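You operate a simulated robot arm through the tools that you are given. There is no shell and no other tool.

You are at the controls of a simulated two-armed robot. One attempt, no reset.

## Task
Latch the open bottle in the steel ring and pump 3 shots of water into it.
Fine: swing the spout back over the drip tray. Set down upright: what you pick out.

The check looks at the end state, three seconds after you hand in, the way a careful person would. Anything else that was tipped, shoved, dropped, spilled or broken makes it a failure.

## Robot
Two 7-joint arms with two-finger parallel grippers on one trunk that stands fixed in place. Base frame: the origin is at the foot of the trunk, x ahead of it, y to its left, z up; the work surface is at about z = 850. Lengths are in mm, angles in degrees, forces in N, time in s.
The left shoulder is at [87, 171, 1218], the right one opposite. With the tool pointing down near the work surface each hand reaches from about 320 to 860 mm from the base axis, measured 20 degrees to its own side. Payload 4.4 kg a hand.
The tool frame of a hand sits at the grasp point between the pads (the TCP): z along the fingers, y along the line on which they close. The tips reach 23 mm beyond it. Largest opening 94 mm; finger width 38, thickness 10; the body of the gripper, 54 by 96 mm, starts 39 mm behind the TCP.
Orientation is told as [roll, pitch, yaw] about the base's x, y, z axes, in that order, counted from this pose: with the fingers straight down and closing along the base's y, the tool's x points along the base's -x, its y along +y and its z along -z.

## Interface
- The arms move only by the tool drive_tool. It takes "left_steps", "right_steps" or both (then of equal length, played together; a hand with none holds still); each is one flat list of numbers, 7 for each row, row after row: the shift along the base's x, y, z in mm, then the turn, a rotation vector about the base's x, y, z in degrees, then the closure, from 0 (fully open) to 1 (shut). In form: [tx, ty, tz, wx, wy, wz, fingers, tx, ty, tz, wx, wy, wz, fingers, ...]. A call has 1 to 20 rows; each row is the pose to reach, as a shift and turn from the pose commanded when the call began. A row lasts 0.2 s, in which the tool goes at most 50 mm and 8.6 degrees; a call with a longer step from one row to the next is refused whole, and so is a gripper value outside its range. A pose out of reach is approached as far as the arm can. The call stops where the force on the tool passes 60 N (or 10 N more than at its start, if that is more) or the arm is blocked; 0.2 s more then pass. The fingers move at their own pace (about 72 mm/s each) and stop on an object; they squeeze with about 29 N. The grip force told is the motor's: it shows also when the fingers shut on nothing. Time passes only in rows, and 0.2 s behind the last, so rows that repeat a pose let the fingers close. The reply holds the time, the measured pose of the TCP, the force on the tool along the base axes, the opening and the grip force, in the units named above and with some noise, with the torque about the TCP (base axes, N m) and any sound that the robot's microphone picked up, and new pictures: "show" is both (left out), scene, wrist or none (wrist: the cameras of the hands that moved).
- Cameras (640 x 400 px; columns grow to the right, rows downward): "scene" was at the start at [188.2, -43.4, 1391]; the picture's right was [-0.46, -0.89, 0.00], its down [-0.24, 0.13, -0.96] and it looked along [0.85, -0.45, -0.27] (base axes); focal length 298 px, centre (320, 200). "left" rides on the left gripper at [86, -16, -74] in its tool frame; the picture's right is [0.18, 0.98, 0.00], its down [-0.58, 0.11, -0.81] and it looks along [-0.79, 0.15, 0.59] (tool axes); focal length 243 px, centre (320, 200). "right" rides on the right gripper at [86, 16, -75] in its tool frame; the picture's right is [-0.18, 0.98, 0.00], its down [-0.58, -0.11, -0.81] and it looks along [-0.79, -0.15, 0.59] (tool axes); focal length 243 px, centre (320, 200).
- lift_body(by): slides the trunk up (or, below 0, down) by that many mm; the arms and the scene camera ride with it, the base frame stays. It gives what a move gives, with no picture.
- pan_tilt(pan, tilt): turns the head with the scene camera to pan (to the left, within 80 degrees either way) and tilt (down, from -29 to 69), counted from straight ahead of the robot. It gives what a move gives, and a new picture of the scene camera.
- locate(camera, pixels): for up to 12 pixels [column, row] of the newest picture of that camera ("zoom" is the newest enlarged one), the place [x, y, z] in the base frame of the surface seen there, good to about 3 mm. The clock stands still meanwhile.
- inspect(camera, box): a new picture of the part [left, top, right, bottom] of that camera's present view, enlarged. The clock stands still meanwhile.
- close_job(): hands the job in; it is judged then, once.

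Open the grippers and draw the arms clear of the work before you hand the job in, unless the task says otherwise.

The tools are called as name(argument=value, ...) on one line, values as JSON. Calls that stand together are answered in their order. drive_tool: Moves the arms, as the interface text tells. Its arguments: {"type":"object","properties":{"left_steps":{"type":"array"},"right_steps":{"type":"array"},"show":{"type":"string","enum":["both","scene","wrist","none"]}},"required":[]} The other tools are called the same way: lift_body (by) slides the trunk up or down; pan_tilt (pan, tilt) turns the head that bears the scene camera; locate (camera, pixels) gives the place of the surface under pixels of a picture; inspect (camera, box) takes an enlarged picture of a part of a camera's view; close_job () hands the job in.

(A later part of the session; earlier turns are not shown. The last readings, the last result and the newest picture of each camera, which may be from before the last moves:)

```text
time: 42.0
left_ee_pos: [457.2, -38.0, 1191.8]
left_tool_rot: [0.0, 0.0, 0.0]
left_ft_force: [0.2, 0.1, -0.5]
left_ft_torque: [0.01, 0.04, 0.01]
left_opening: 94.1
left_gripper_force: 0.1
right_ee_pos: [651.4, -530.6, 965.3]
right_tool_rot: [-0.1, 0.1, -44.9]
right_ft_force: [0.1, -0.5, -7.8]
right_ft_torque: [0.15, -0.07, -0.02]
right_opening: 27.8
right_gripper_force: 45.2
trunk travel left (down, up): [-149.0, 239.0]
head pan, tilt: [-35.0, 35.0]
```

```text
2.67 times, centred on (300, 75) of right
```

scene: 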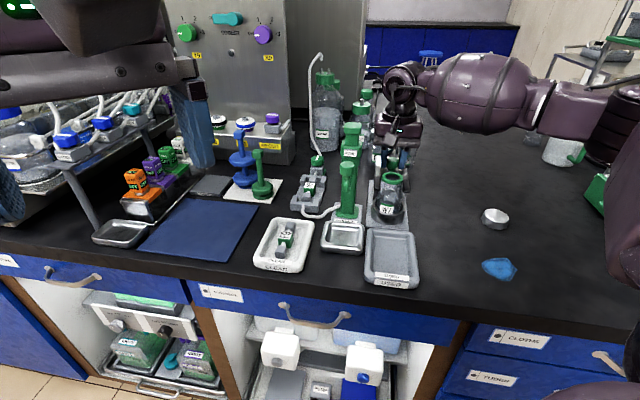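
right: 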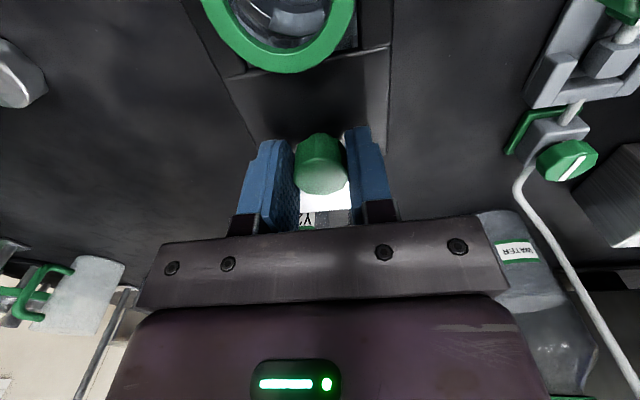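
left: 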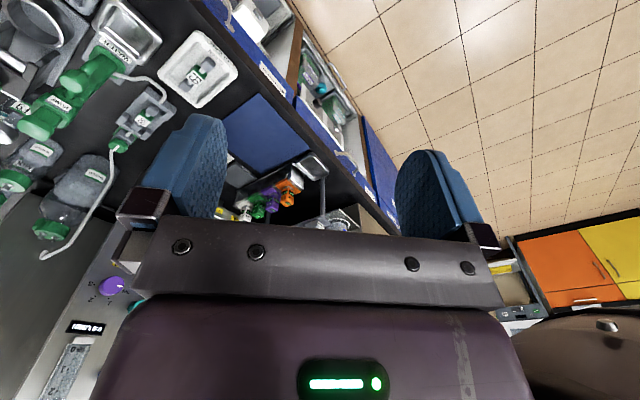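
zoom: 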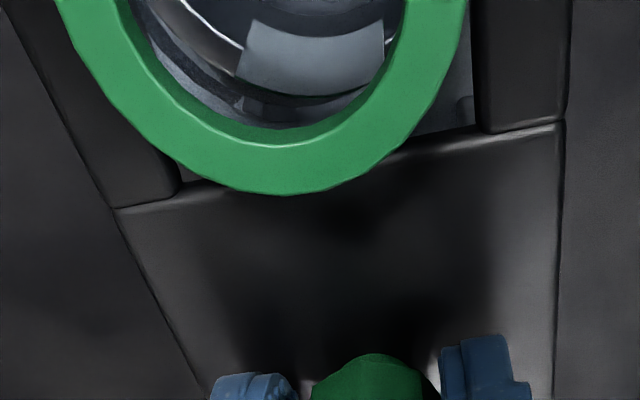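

Travel ~45 mm; the collar already overlaps the plate edge in the wrist view but no stop or click yet. I go on in 1.4 mm steps.

drive_tool(right_steps=[-1, 1, 0, 0, 0, 0, 1, -2, 2, 0, 0, 0, 0, 1, -3, 3, 0, 0, 0, 0, 1, -3, 3, 0, 0, 0, 0, 1], show="both")

inspect(camera="scene", box=[350, 140, 430, 240])

inspect(camera="right", box=[180, 0, 420, 150])

```text
time: 43.0
left_ee_pos: [457.4, -39.5, 1191.2]
left_tool_rot: [0.1, 0.0, 0.0]
left_ft_force: [0.7, -0.2, 1.6]
left_ft_torque: [0.02, 0.01, 0.0]
left_opening: 93.9
left_gripper_force: 0.0
right_ee_pos: [648.5, -528.9, 964.6]
right_tool_rot: [0.0, 0.1, -45.0]
right_ft_force: [-1.3, -1.3, -11.3]
right_ft_torque: [-0.22, -0.78, 0.03]
right_opening: 28.0
right_gripper_force: 44.5
trunk travel left (down, up): [-149.0, 239.0]
head pan, tilt: [-35.0, 35.0]
```

scene: 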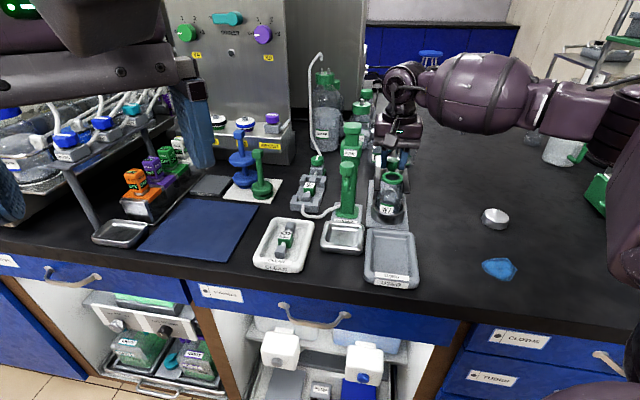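
right: 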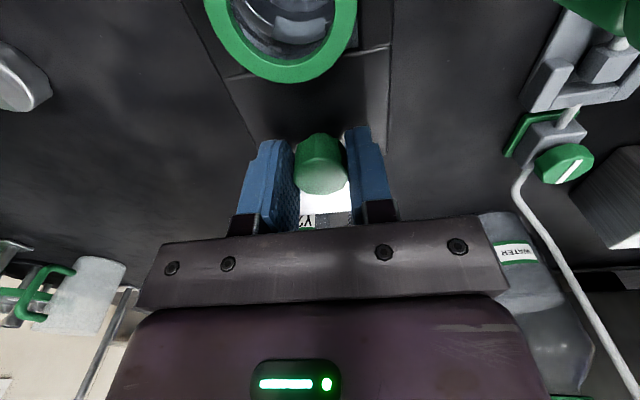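

```text
4.00 times, centred on (390, 190) of scene
```

zoom: 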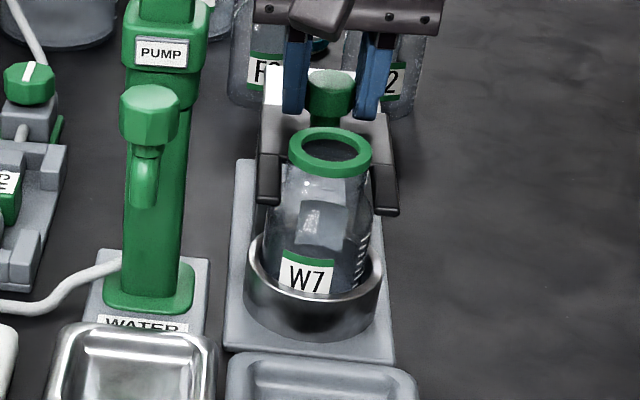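

```text
2.67 times, centred on (300, 75) of right
```

zoom: 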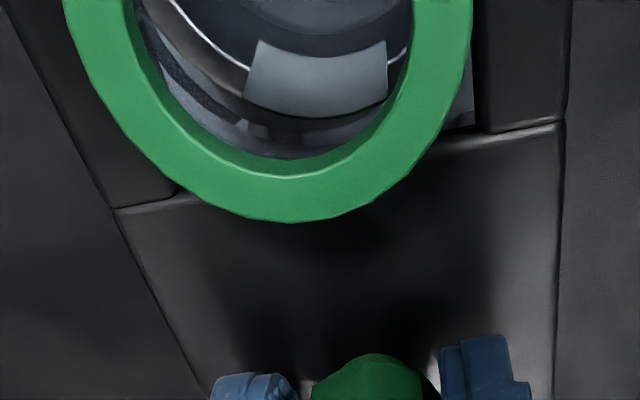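

Vertical pull rose to -11 N, while along-slide force stays small. I measure slot edge and collar positions to see how much travel is left.

locate(camera="zoom", pixels=[[180, 195], [130, 205], [480, 128], [550, 125], [280, 220], [110, 100], [455, 100], [430, 160], [370, 358], [565, 30], [40, 60], [300, 260]])

inspect(camera="scene", box=[365, 155, 415, 210])

locate(camera="zoom", pixels=[[250, 190], [470, 210], [350, 30], [405, 130], [270, 120], [340, 160], [335, 105], [255, 130], [440, 200], [300, 110]])

```text
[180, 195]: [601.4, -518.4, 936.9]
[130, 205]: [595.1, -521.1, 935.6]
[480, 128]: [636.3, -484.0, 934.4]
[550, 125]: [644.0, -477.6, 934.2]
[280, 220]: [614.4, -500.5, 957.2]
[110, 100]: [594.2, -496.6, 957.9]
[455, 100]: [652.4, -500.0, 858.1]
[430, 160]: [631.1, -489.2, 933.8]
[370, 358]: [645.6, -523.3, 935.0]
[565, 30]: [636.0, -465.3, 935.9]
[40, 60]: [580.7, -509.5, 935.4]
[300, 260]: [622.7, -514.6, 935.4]
```

```text
7.27 times, centred on (390, 182) of scene
```

zoom: 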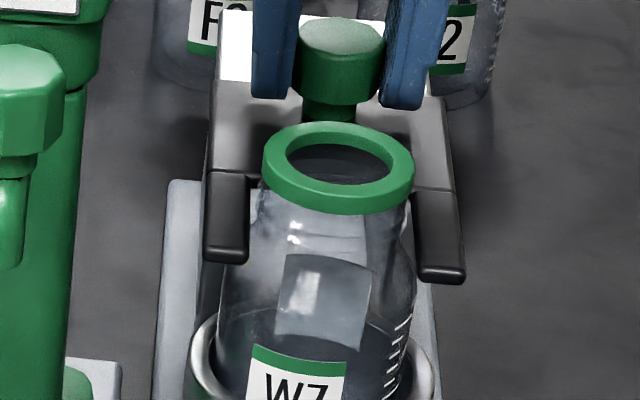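

```text
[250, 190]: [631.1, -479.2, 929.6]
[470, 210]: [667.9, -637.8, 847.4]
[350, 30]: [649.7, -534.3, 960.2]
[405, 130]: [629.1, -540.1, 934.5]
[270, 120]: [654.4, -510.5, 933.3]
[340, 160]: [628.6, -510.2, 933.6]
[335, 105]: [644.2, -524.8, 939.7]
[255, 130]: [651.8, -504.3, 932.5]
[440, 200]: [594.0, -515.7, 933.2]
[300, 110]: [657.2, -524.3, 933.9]
```

The slot's end is ~27 mm from the bottle axis, so a few mm of travel remain before the neck; I continue in small steps, easing the hand down 1 mm to relieve the vertical load.

drive_tool(right_steps=[-0.7, 0.7, -0.5, 0, 0, 0, 1, -1.4, 1.4, -0.8, 0, 0, 0, 1, -2.1, 2.1, -0.8, 0, 0, 0, 1, -2.8, 2.8, -0.8, 0, 0, 0, 1, -2.8, 2.8, -0.8, 0, 0, 0, 1], show="wrist")

inspect(camera="scene", box=[365, 155, 415, 230])

```text
time: 44.2
left_ee_pos: [459.0, -40.8, 1192.5]
left_tool_rot: [0.2, 0.1, 0.0]
left_ft_force: [-0.4, -1.0, 1.4]
left_ft_torque: [0.02, 0.0, -0.03]
left_opening: 94.1
left_gripper_force: 0.0
right_ee_pos: [647.1, -526.4, 964.4]
right_tool_rot: [0.1, -0.1, -45.1]
right_ft_force: [26.3, -25.4, 0.8]
right_ft_torque: [-0.48, -0.03, -0.08]
right_opening: 27.8
right_gripper_force: 45.3
trunk travel left (down, up): [-149.0, 239.0]
head pan, tilt: [-35.0, 35.0]
```

right: 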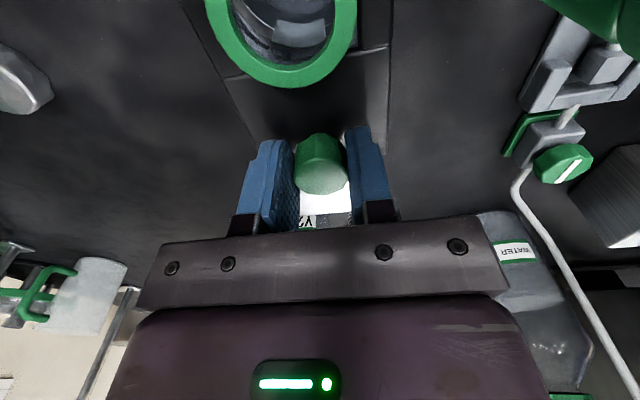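

```text
5.33 times, centred on (390, 192) of scene
```

zoom: 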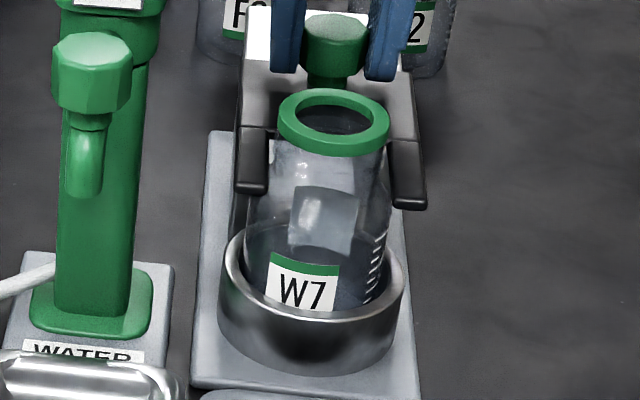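

A hard stop: 36 N along the slide at ≈50 mm travel, with the fork fully around W7 and the bottle unmoved. I ease off the push and open the fingers.

drive_tool(right_steps=[0.7, -0.7, 0.3, 0, 0, 0, 1, 0.9, -0.9, 0.3, 0, 0, 0, 1, 0.9, -0.9, 0.3, 0, 0, 0, 0.7, 0.9, -0.9, 0.3, 0, 0, 0, 0.5, 0.9, -0.9, 0.3, 0, 0, 0, 0.4], show="wrist")

inspect(camera="scene", box=[365, 155, 415, 230])

```text
time: 45.4
left_ee_pos: [456.9, -39.6, 1192.6]
left_tool_rot: [0.0, 0.0, 0.0]
left_ft_force: [0.2, -0.5, -1.1]
left_ft_torque: [0.01, 0.01, -0.02]
left_opening: 94.1
left_gripper_force: 0.1
right_ee_pos: [644.9, -524.5, 965.8]
right_tool_rot: [-0.1, 0.2, -44.9]
right_ft_force: [0.4, 1.1, 0.1]
right_ft_torque: [-0.01, -0.03, 0.03]
right_opening: 56.6
right_gripper_force: 0.1
trunk travel left (down, up): [-149.0, 239.0]
head pan, tilt: [-35.0, 35.0]
```

right: 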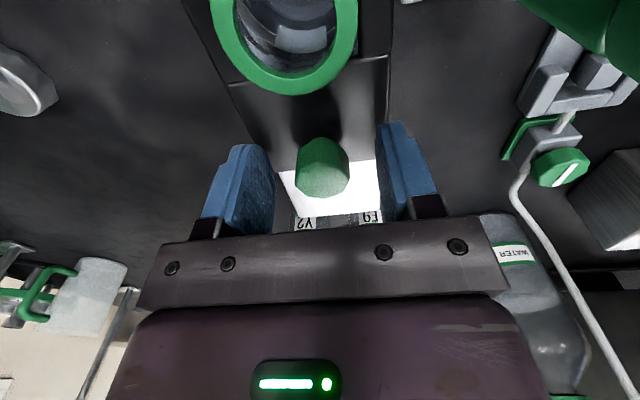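

```text
5.33 times, centred on (390, 192) of scene
```

zoom: 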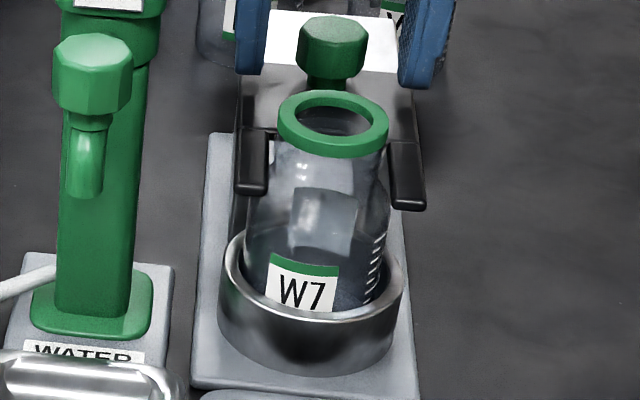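

The fork stays in place around W7. I raise the hand clear and measure the pump head's top in the scene.

drive_tool(right_steps=[0, 0, 15, 0, 0, 0, 0.4, 0, 0, 45, 0, 0, 0, 0.4, 0, 0, 85, 0, 0, 0, 0.4, 0, 0, 125, 0, 0, 0, 0.4, 0, 0, 165, 0, 0, 0, 0.4, 0, 0, 175, 0, 0, 0, 0.4, 0, 0, 175, 0, 0, 0, 0.4], show="both")

inspect(camera="scene", box=[320, 110, 400, 210])

locate(camera="zoom", pixels=[[250, 60], [240, 85], [265, 80], [250, 100], [220, 200], [235, 200], [225, 250], [225, 285], [245, 220], [215, 240], [255, 160], [300, 160]])

```text
time: 47.0
left_ee_pos: [457.5, -37.2, 1192.3]
left_tool_rot: [-0.1, 0.0, 0.0]
left_ft_force: [0.5, -0.6, 0.2]
left_ft_torque: [-0.04, -0.03, -0.03]
left_opening: 94.2
left_gripper_force: 0.0
right_ee_pos: [646.4, -525.3, 1140.1]
right_tool_rot: [0.0, 0.0, -44.9]
right_ft_force: [-0.2, 0.3, 0.1]
right_ft_torque: [-0.03, 0.0, 0.0]
right_opening: 56.3
right_gripper_force: 0.1
trunk travel left (down, up): [-149.0, 239.0]
head pan, tilt: [-35.0, 35.0]
```

scene: 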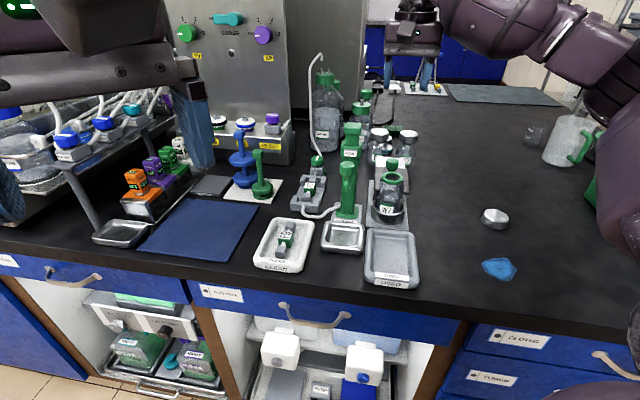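
right: 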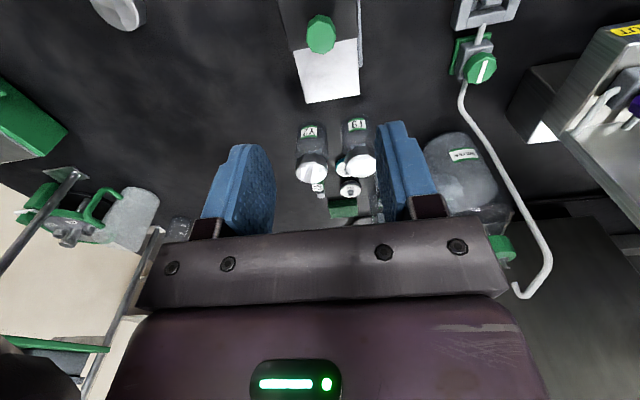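

```text
4.00 times, centred on (360, 160) of scene
```

zoom: 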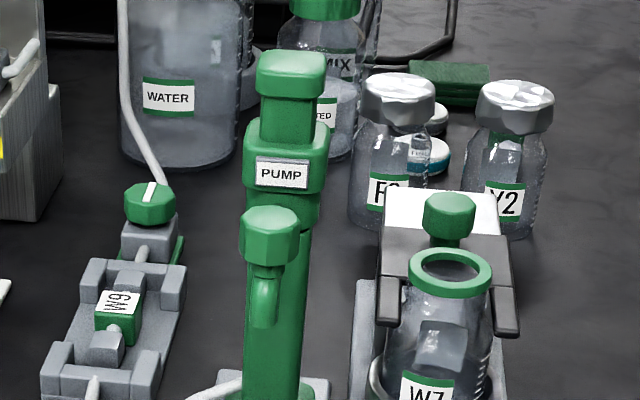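

```text
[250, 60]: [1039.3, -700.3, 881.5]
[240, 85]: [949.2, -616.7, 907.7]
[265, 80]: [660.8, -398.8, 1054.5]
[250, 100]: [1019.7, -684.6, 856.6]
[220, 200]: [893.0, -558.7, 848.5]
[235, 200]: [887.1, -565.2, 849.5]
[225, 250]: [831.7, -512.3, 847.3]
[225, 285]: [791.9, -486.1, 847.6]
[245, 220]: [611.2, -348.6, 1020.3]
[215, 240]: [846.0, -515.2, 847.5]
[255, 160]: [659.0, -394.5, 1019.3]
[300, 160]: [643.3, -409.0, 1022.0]
```

Some picks missed; I re-measure the pump head's top, spout knob and nozzle with better pixels.

locate(camera="zoom", pixels=[[290, 58], [272, 60], [318, 60], [290, 52], [268, 214], [250, 216], [290, 216], [268, 250], [247, 240], [295, 240], [263, 322], [262, 290]])

```text
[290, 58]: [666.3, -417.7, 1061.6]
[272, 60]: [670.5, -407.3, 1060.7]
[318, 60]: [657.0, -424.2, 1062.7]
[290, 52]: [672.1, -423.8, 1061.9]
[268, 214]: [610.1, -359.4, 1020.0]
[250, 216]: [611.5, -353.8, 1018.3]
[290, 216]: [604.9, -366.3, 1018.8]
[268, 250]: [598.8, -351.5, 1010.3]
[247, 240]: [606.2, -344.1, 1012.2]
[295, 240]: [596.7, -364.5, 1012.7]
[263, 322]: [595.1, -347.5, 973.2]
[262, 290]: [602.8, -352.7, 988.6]
```

The pump head's top is at (666,-417,1062), and the spout knob's top centre at ≈(606,-358,1020) with the nozzle end at z≈970. I move the hand at height over the spout knob.

drive_tool(right_steps=[-5, 15, 0, 0, 0, 0, 0.4, -13, 50, 0, 0, 0, 0, 0.4, -22, 88, 0, 0, 0, 0, 0.4, -30, 125, 0, 0, 0, 0, 0.4, -37, 155, 0, 0, 0, 0, 0.4, -40, 167, 0, 0, 0, 0, 0.4, -40, 167, 0, 0, 0, 0, 0.4], show="both")

inspect(camera="right", box=[230, 20, 430, 180])

```text
time: 48.6
left_ee_pos: [458.5, -38.3, 1192.8]
left_tool_rot: [0.1, 0.0, -0.1]
left_ft_force: [0.2, 0.5, 0.0]
left_ft_torque: [-0.04, 0.01, -0.03]
left_opening: 93.9
left_gripper_force: 0.0
right_ee_pos: [607.8, -360.6, 1139.7]
right_tool_rot: [-0.1, -0.1, -45.0]
right_ft_force: [-0.1, 0.1, 0.5]
right_ft_torque: [0.03, -0.01, 0.03]
right_opening: 56.6
right_gripper_force: 0.0
trunk travel left (down, up): [-149.0, 239.0]
head pan, tilt: [-35.0, 35.0]
```

scene: 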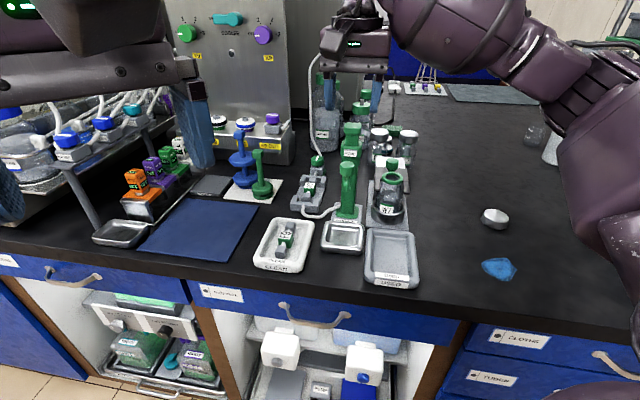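
right: 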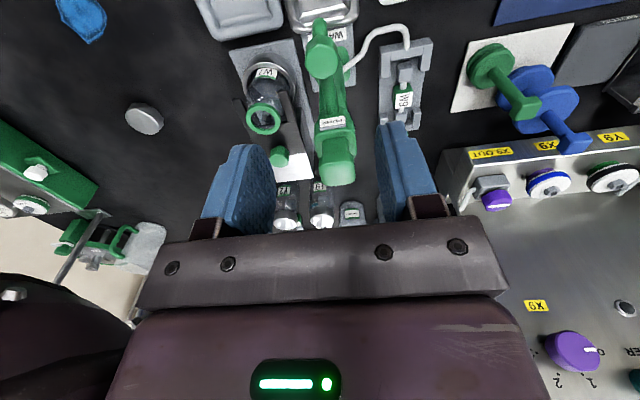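

```text
2.50 times, centred on (330, 100) of right
```

zoom: 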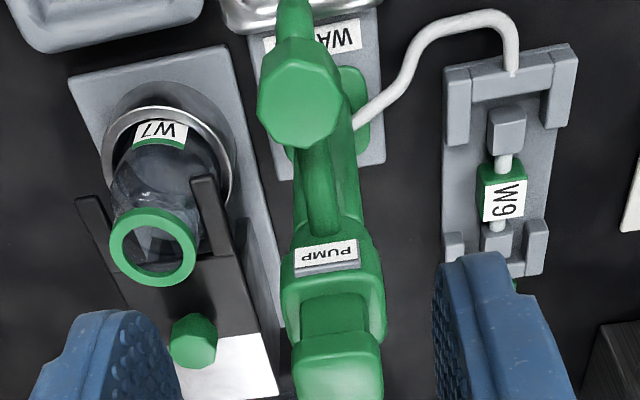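

Very clear view: W7 is latched by the fork; spout knob at (321,57). I measure the knob's outline.

locate(camera="zoom", pixels=[[297, 92], [297, 50], [297, 138], [262, 100], [333, 92], [318, 160], [295, 15], [335, 340], [310, 290], [340, 370], [150, 245], [155, 215]])

```text
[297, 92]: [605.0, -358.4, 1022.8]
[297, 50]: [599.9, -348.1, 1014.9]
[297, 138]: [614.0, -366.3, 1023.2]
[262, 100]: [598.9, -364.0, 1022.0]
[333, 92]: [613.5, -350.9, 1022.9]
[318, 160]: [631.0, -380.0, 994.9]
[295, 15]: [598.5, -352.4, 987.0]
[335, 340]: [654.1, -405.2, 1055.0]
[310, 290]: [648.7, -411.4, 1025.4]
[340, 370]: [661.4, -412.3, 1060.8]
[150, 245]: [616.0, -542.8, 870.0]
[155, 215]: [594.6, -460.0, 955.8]
```

The knob centre is (605.5,-357.7), Ø≈25, top 1022; the arm tube's top is ≈995. I shift 3 mm and descend with fingers open to TCP z≈1025.

drive_tool(right_steps=[-2, 2.2, -10, 0, 0, 0, 0.4, -2, 2.2, -40, 0, 0, 0, 0.4, -2, 2.2, -75, 0, 0, 0, 0.4, -2, 2.2, -100, 0, 0, 0, 0.4, -2, 2.2, -113, 0, 0, 0, 0.4, -2, 2.2, -115, 0, 0, 0, 0.4, -2, 2.2, -115, 0, 0, 0, 0.4], show="both")

```text
time: 50.2
left_ee_pos: [458.7, -38.4, 1192.3]
left_tool_rot: [-0.1, 0.1, 0.1]
left_ft_force: [-0.2, -0.5, -0.4]
left_ft_torque: [0.05, 0.03, -0.03]
left_opening: 93.8
left_gripper_force: 0.0
right_ee_pos: [605.0, -357.6, 1025.5]
right_tool_rot: [0.1, -0.1, -44.8]
right_ft_force: [-0.7, -0.5, -0.3]
right_ft_torque: [0.01, 0.02, 0.0]
right_opening: 56.4
right_gripper_force: 0.0
trunk travel left (down, up): [-149.0, 239.0]
head pan, tilt: [-35.0, 35.0]
```

scene: 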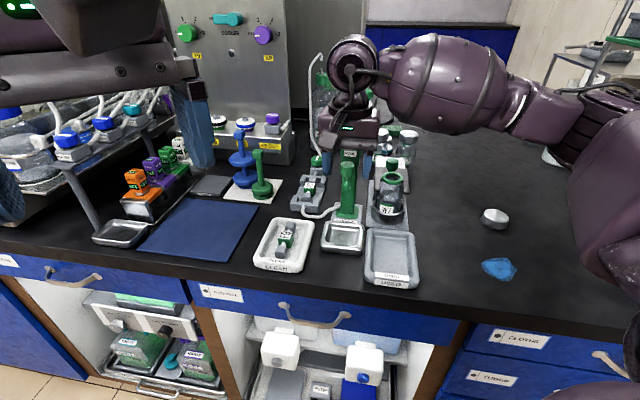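
right: 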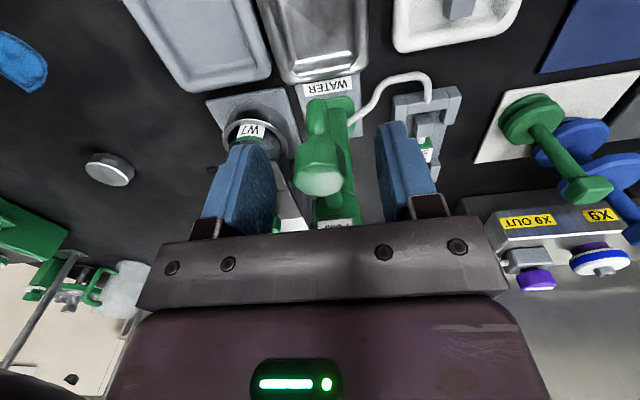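

The knob is centred between the fingers (columns 297–344). I close to a ~29 mm cage and swing the spout the first 25° about the pump axis (665,-417), turning the hand with it.

drive_tool(right_steps=[0, 0, 0, 0, 0, 0, 0.55, 0, 0, 0, 0, 0, 0, 0.69, 0, 0, 0, 0, 0, 0, 0.69, -4.95, -5.4, 0, 0, 0, 5, 0.69, -9.41, -11.21, 0, 0, 0, 10, 0.69, -13.35, -17.4, 0, 0, 0, 15, 0.69, -16.73, -23.9, 0, 0, 0, 20, 0.69, -19.54, -30.67, 0, 0, 0, 25, 0.69, -19.54, -30.67, 0, 0, 0, 25, 0.69], show="both")

```text
time: 52.2
left_ee_pos: [456.7, -37.6, 1192.5]
left_tool_rot: [0.0, 0.0, 0.0]
left_ft_force: [-0.2, -0.6, 0.3]
left_ft_torque: [0.0, 0.02, -0.03]
left_opening: 94.2
left_gripper_force: 0.1
right_ee_pos: [584.5, -385.4, 1025.1]
right_tool_rot: [0.0, 0.1, -19.9]
right_ft_force: [0.7, -0.8, 0.7]
right_ft_torque: [0.0, 0.0, 0.0]
right_opening: 29.0
right_gripper_force: 0.1
trunk travel left (down, up): [-149.0, 239.0]
head pan, tilt: [-35.0, 35.0]
```

scene: 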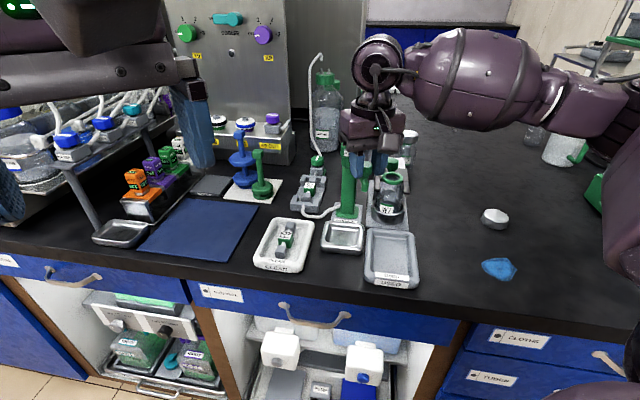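
right: 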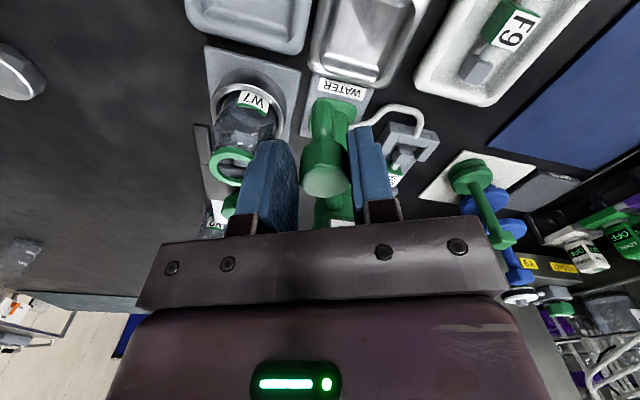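

The spout follows smoothly with almost no force. I continue the swing to 200°.

drive_tool(right_steps=[-2.2, -6.99, 0, 0, 0, 5, 0.69, -3.79, -14.15, 0, 0, 0, 10, 0.69, -4.75, -21.41, 0, 0, 0, 15, 0.69, -5.07, -28.73, 0, 0, 0, 20, 0.69, -4.75, -36.05, 0, 0, 0, 25, 0.69, -3.79, -43.31, 0, 0, 0, 30, 0.69, -2.2, -50.47, 0, 0, 0, 35, 0.69, 0, -57.46, 0, 0, 0, 40, 0.69, 0, -57.46, 0, 0, 0, 40, 0.69], show="both")

```text
time: 54.2
left_ee_pos: [457.6, -38.6, 1192.3]
left_tool_rot: [0.0, 0.0, 0.0]
left_ft_force: [0.0, -0.4, -0.4]
left_ft_torque: [0.01, 0.01, -0.03]
left_opening: 94.0
left_gripper_force: 0.1
right_ee_pos: [584.2, -443.9, 1025.4]
right_tool_rot: [0.0, 0.0, 20.1]
right_ft_force: [-0.2, 0.8, -1.1]
right_ft_torque: [0.04, 0.0, 0.02]
right_opening: 28.9
right_gripper_force: 0.2
trunk travel left (down, up): [-149.0, 239.0]
head pan, tilt: [-35.0, 35.0]
```

scene: 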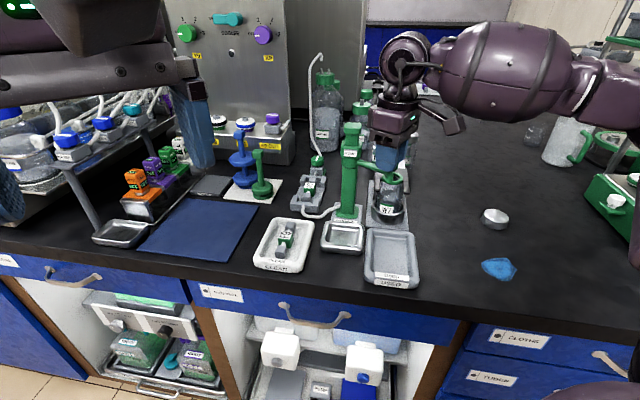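
right: 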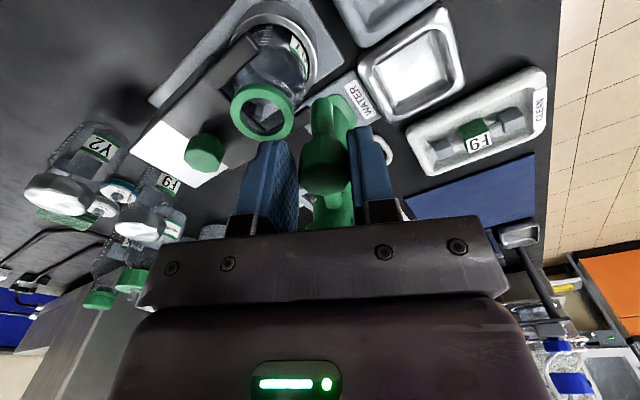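

Still smooth. I complete the swing to ≈226° so the nozzle comes over W7's mouth.

drive_tool(right_steps=[2.81, -6.77, 0, 0, 0, 5, 0.69, 6.19, -13.27, 0, 0, 0, 10, 0.69, 10.12, -19.45, 0, 0, 0, 15, 0.69, 14.59, -25.26, 0, 0, 0, 20, 0.69, 19.54, -30.66, 0, 0, 0, 25, 0.69, 20.58, -31.69, 0, 0, 0, 26, 0.69, 20.58, -31.69, 0, 0, 0, 26, 0.69], show="both")

inspect(camera="scene", box=[340, 110, 430, 230])

inspect(camera="right", box=[220, 60, 420, 220])

```text
time: 55.8
left_ee_pos: [459.6, -37.9, 1189.9]
left_tool_rot: [0.1, 0.3, 0.0]
left_ft_force: [0.4, 0.4, -1.0]
left_ft_torque: [0.03, -0.03, 0.04]
left_opening: 94.0
left_gripper_force: 0.1
right_ee_pos: [555.0, -390.4, 1009.0]
right_tool_rot: [-6.2, 1.5, 37.5]
right_ft_force: [-0.8, -0.3, 1.7]
right_ft_torque: [0.0, 0.02, 0.02]
right_opening: 29.2
right_gripper_force: 0.0
right hand out of reach, approached as far as the arm can: row 1, 2, 3, 4, 5, 6, 7
trunk travel left (down, up): [-149.0, 239.0]
head pan, tilt: [-35.0, 35.0]
```

scene: 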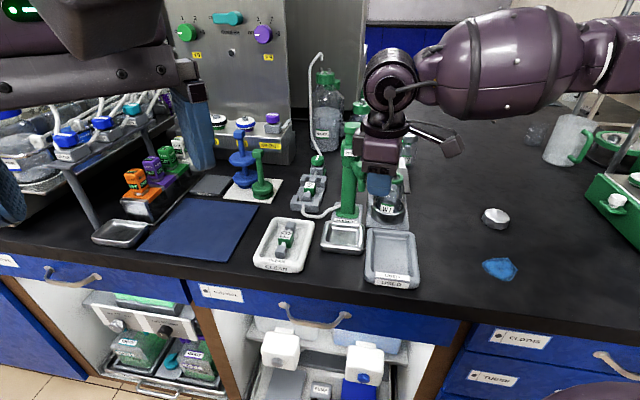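
right: 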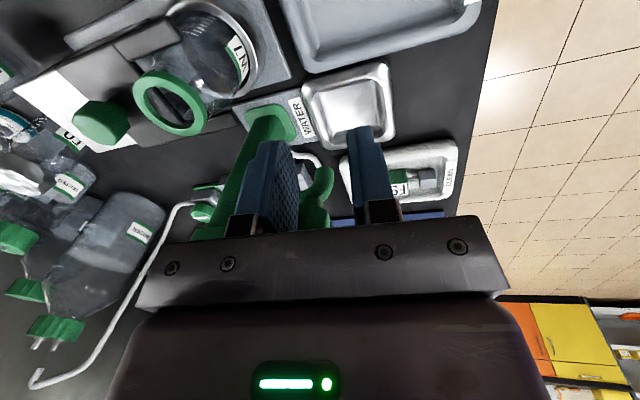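

```text
3.33 times, centred on (385, 170) of scene
```

zoom: 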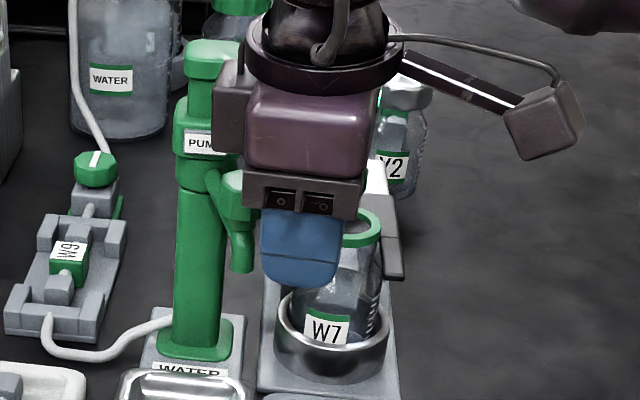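

```text
2.50 times, centred on (320, 140) of right
```

zoom: 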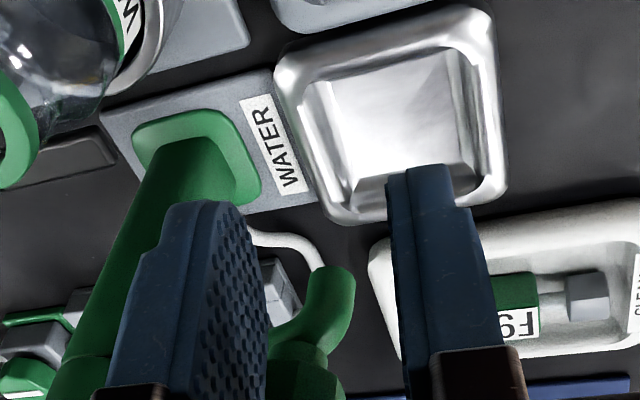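

The yaw beyond ≈+25° is out of the wrist's range, so the hand ended tilted at (555,-390,1009); the spout is still loosely between the fingers and forces are nil. I raise the hand straight up off the knob first.

drive_tool(right_steps=[0, 0, 0, 0, 0, 0, 0.55, 0, 0, 0, 0, 0, 0, 0.45, 0, 0, 10, 0, 0, 0, 0.45, 0, 0, 25, 0, 0, 0, 0.45, 0, 0, 45, 0, 0, 0, 0.45, 0, 0, 70, 0, 0, 0, 0.45, 0, 0, 90, 0, 0, 0, 0.45, 0, 0, 90, 0, 0, 0, 0.45], show="both")

```text
time: 57.6
left_ee_pos: [458.5, -38.6, 1193.3]
left_tool_rot: [0.0, 0.0, 0.1]
left_ft_force: [-0.6, -0.4, -0.5]
left_ft_torque: [-0.01, 0.02, 0.04]
left_opening: 93.9
left_gripper_force: 0.1
right_ee_pos: [551.9, -387.4, 1106.9]
right_tool_rot: [-6.5, 1.3, 37.4]
right_ft_force: [0.4, 0.5, 0.2]
right_ft_torque: [0.0, -0.01, -0.03]
right_opening: 51.8
right_gripper_force: 0.0
trunk travel left (down, up): [-149.0, 239.0]
head pan, tilt: [-35.0, 35.0]
```

scene: 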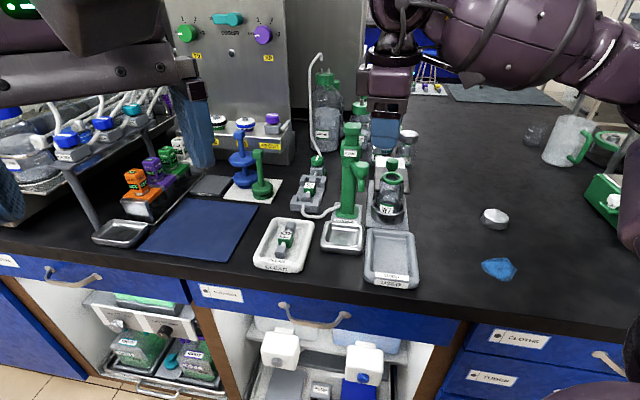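
right: 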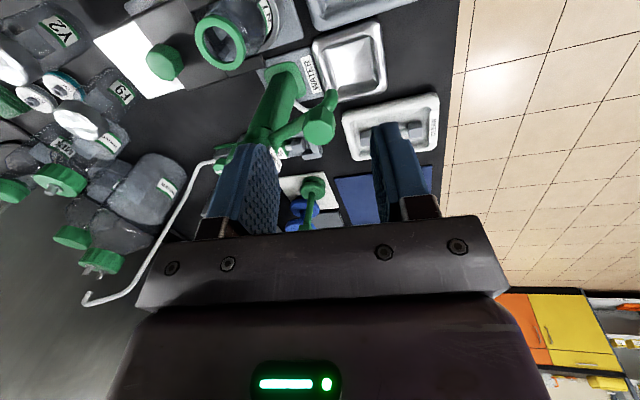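

The hand is clear above. I level it and turn it back to yaw 0 in place, planning to use a loose cage at fixed yaw 0 for the rest of the swing.

drive_tool(right_steps=[0, 0, 5, 1.3, 0.1, -7.5, 0.45, 0, 0, 10, 2.7, 0.2, -15, 0.45, 0, 0, 15, 4, 0.3, -22.5, 0.45, 0, 0, 20, 5.4, 0.4, -30, 0.45, 0, 0, 25, 6.7, 0.5, -37.4, 0.45, 0, 0, 25, 6.7, 0.5, -37.4, 0.45], show="both")

inspect(camera="scene", box=[340, 110, 430, 230])

```text
time: 59.0
left_ee_pos: [456.9, -38.2, 1191.8]
left_tool_rot: [0.0, 0.1, 0.1]
left_ft_force: [0.0, -0.9, -0.7]
left_ft_torque: [-0.01, 0.0, 0.0]
left_opening: 93.9
left_gripper_force: 0.1
right_ee_pos: [552.0, -386.2, 1131.9]
right_tool_rot: [-0.1, -0.3, 0.0]
right_ft_force: [0.1, 0.5, 0.8]
right_ft_torque: [-0.04, 0.01, 0.02]
right_opening: 51.7
right_gripper_force: 0.1
trunk travel left (down, up): [-149.0, 239.0]
head pan, tilt: [-35.0, 35.0]
```

scene: 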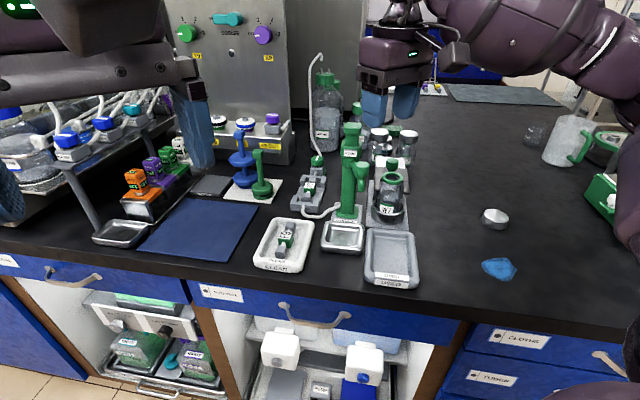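
right: 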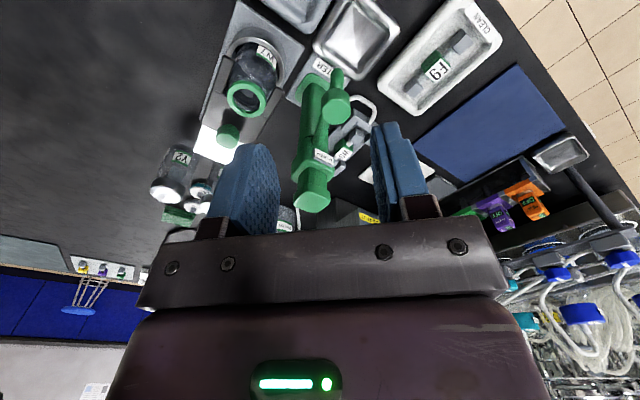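

```text
3.33 times, centred on (385, 170) of scene
```

zoom: 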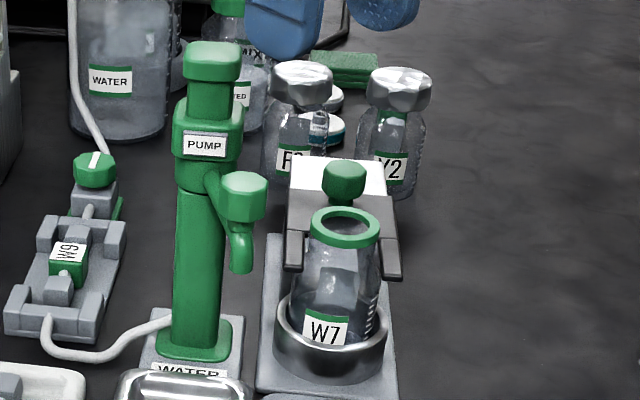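

The hand is level at yaw 0. I locate the spout knob in its present position.

locate(camera="right", pixels=[[337, 105], [324, 105], [350, 105], [337, 95], [337, 118], [337, 75], [314, 185], [310, 197]])

inspect(camera="right", box=[220, 30, 400, 170])

```text
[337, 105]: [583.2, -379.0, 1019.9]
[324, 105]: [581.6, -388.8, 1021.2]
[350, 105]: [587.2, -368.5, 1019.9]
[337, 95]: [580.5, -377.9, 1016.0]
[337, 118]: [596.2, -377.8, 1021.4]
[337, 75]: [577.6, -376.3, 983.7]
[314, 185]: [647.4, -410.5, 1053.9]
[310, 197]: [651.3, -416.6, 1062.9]
```

```text
2.86 times, centred on (310, 100) of right
```

zoom: 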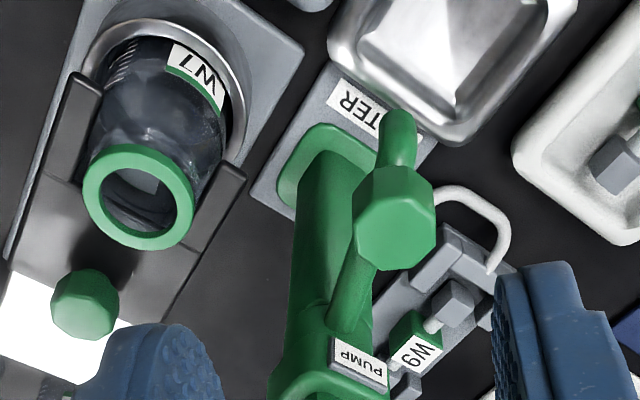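

The knob is now at ≈(586.5,-379), i.e. ≈154° about the pump axis. I place the open hand over it at yaw 0 and descend.

drive_tool(right_steps=[18, 4, 0, 0, 0, 0, 0.45, 34.5, 7.2, -10, 0, 0, 0, 0.45, 34.5, 7.2, -40, 0, 0, 0, 0.45, 34.5, 7.2, -75, 0, 0, 0, 0.45, 34.5, 7.2, -98, 0, 0, 0, 0.45, 34.5, 7.2, -107, 0, 0, 0, 0.45, 34.5, 7.2, -107, 0, 0, 0, 0.45], show="wrist")

```text
time: 60.6
left_ee_pos: [457.2, -39.6, 1192.3]
left_tool_rot: [0.1, 0.0, 0.0]
left_ft_force: [0.4, 0.1, 0.5]
left_ft_torque: [-0.01, 0.0, 0.03]
left_opening: 94.1
left_gripper_force: 0.1
right_ee_pos: [586.8, -380.2, 1025.9]
right_tool_rot: [-0.1, -0.3, 0.0]
right_ft_force: [0.2, 0.5, -0.8]
right_ft_torque: [-0.01, -0.03, -0.01]
right_opening: 51.6
right_gripper_force: 0.1
trunk travel left (down, up): [-149.0, 239.0]
head pan, tilt: [-35.0, 35.0]
```

right: 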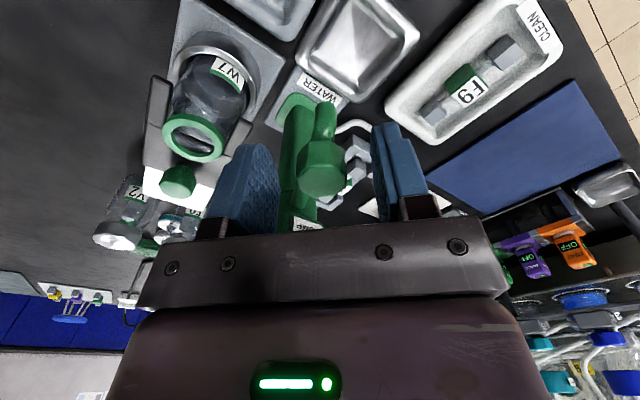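

The knob is centred at (321,167). I close to a ~32 mm cage and swing along the arc to 215°.

drive_tool(right_steps=[0, 0, 0, 0, 0, 0, 0.6, 0, 0, 0, 0, 0, 0, 0.66, -2.87, -6.93, 0, 0, 0, 0, 0.66, -5.13, -14.09, 0, 0, 0, 0, 0.66, -6.75, -21.41, 0, 0, 0, 0, 0.66, -7.73, -28.84, 0, 0, 0, 0, 0.66, -8.06, -36.34, 0, 0, 0, 0, 0.66, -7.73, -43.84, 0, 0, 0, 0, 0.66, -6.75, -51.27, 0, 0, 0, 0, 0.66, -5.13, -58.6, 0, 0, 0, 0, 0.66, -2.87, -65.76, 0, 0, 0, 0, 0.66, 0, -72.69, 0, 0, 0, 0, 0.66, 3.47, -79.34, 0, 0, 0, 0, 0.66, 7.49, -85.67, 0, 0, 0, 0, 0.66, 7.49, -85.67, 0, 0, 0, 0, 0.66], show="both")

inspect(camera="scene", box=[340, 110, 430, 230])

inspect(camera="right", box=[220, 60, 420, 220])

```text
time: 63.8
left_ee_pos: [457.2, -38.2, 1192.8]
left_tool_rot: [0.0, 0.1, -0.1]
left_ft_force: [0.2, 0.1, -0.3]
left_ft_torque: [-0.03, 0.01, 0.02]
left_opening: 94.0
left_gripper_force: 0.1
right_ee_pos: [593.8, -465.3, 1023.1]
right_tool_rot: [-0.2, -0.3, -0.1]
right_ft_force: [0.1, -0.3, 0.6]
right_ft_torque: [-0.05, -0.01, 0.03]
right_opening: 32.1
right_gripper_force: 0.0
trunk travel left (down, up): [-149.0, 239.0]
head pan, tilt: [-35.0, 35.0]
```

scene: 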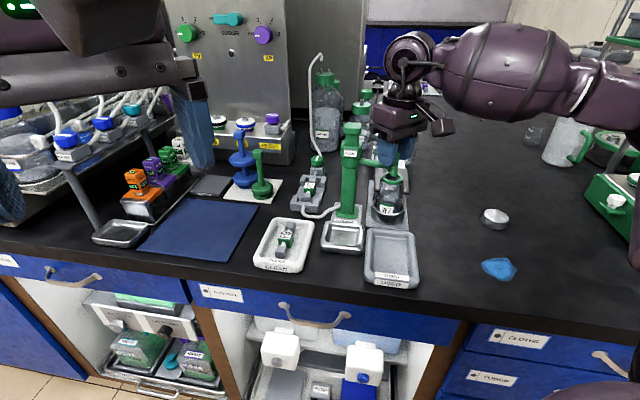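
right: 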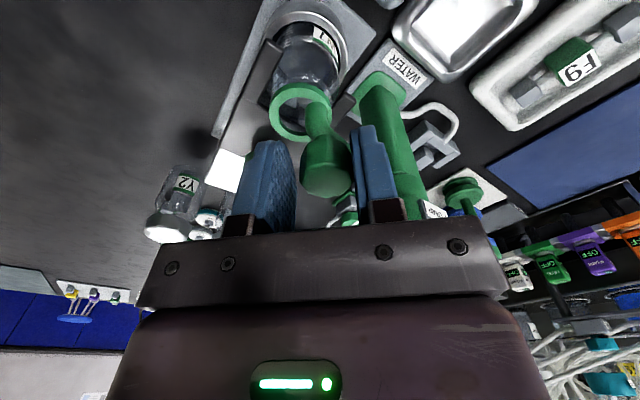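

```text
3.33 times, centred on (385, 170) of scene
```

zoom: 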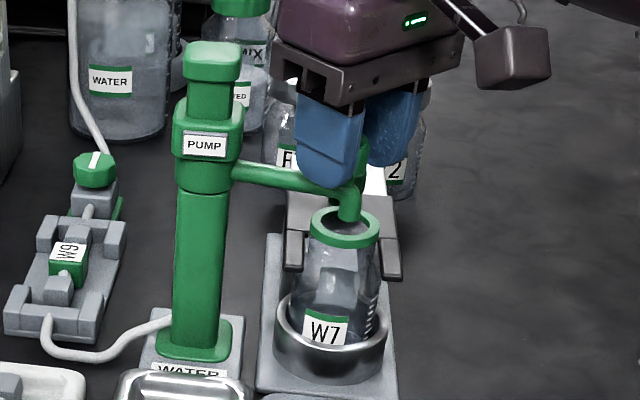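

```text
2.50 times, centred on (320, 140) of right
```

zoom: 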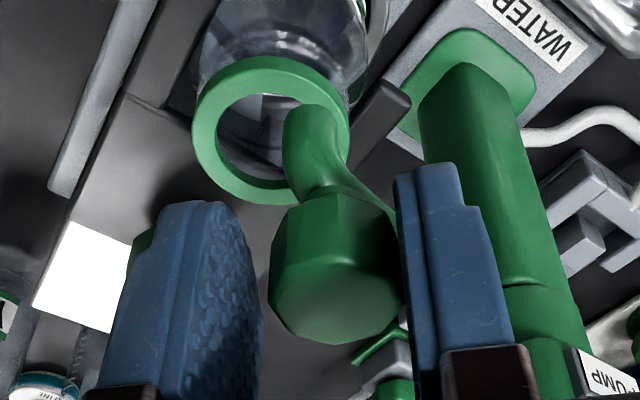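

The nozzle has reached the near edge of W7's mouth at ≈213°. I push on to ≈226°.

drive_tool(right_steps=[2.2, -3, 0, 0, 0, 0, 0.66, 4.58, -5.95, 0, 0, 0, 0, 0.66, 7.1, -8.8, 0, 0, 0, 0, 0.66, 9.64, -11.48, 0, 0, 0, 0, 0.66, 10.7, -12.5, 0, 0, 0, 0, 0.66, 10.7, -12.5, 0, 0, 0, 0, 0.66], show="both")

inspect(camera="scene", box=[365, 140, 425, 220])

inspect(camera="right", box=[220, 60, 420, 220])

```text
time: 65.2
left_ee_pos: [457.2, -38.9, 1192.4]
left_tool_rot: [0.0, 0.0, 0.0]
left_ft_force: [-0.9, 0.1, -0.2]
left_ft_torque: [-0.04, 0.04, -0.02]
left_opening: 93.9
left_gripper_force: 0.0
right_ee_pos: [604.4, -477.0, 1023.1]
right_tool_rot: [-0.2, -0.3, 0.1]
right_ft_force: [-0.6, 0.1, 0.7]
right_ft_torque: [0.05, -0.02, -0.02]
right_opening: 31.8
right_gripper_force: 0.1
trunk travel left (down, up): [-149.0, 239.0]
head pan, tilt: [-35.0, 35.0]
```

scene: 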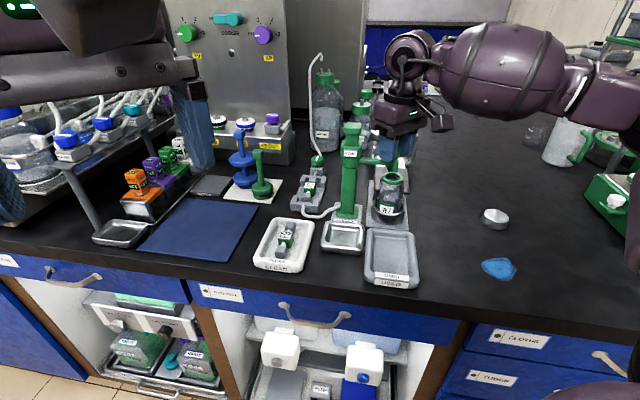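
right: 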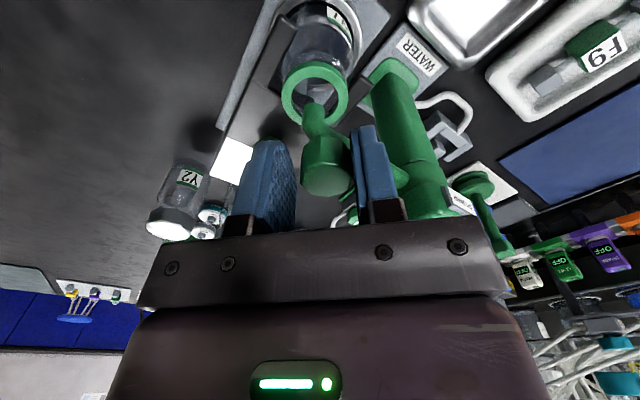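

```text
5.00 times, centred on (395, 180) of scene
```

zoom: 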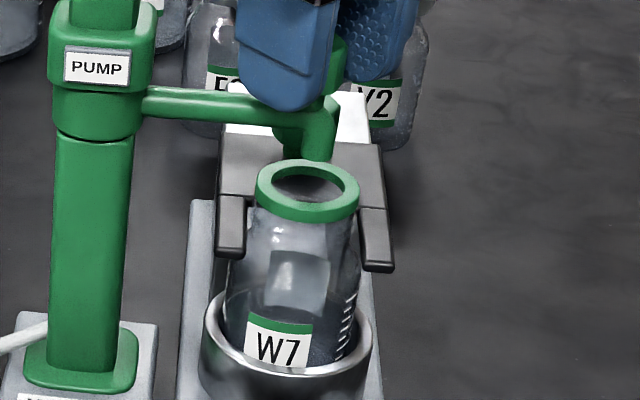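

```text
2.50 times, centred on (320, 140) of right
```

zoom: 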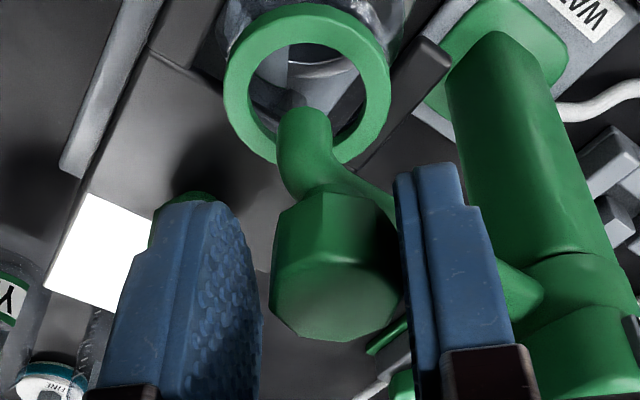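

The nozzle looks over the mouth; I measure the nozzle tip and collar to quantify the alignment.

locate(camera="zoom", pixels=[[303, 112], [285, 135], [325, 130], [300, 170], [330, 260], [245, 60], [375, 60], [310, 15], [265, 145], [350, 150], [420, 190], [335, 300]])

inspect(camera="scene", box=[375, 150, 415, 200])

locate(camera="zoom", pixels=[[340, 120], [340, 95], [340, 60], [320, 120], [360, 115], [240, 190], [390, 190], [310, 155], [310, 225], [270, 60]])

```text
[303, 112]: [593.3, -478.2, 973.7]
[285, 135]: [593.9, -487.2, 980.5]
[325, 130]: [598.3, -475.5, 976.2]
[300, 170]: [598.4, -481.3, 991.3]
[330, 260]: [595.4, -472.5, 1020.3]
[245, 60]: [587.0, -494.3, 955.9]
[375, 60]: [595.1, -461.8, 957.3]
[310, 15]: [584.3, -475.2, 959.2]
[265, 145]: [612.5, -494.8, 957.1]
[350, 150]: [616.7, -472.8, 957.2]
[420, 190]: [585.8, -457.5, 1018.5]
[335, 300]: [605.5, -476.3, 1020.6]
```

```text
8.00 times, centred on (395, 175) of scene
```

zoom: 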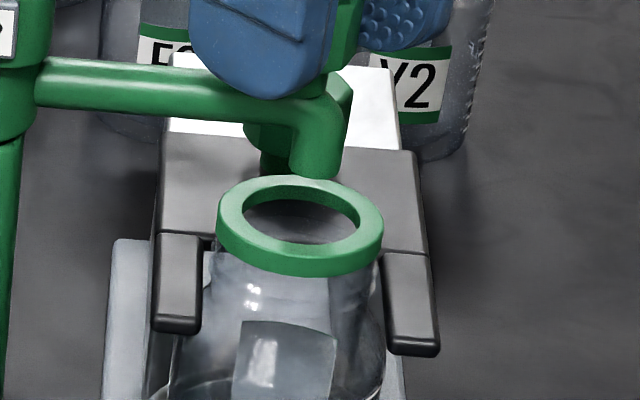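

```text
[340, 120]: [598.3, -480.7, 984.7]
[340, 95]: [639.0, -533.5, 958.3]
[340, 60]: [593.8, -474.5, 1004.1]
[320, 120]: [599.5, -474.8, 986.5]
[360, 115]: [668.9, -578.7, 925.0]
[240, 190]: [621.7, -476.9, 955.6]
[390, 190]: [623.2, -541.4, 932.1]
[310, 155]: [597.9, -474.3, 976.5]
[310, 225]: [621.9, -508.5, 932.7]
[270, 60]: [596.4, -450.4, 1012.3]
```

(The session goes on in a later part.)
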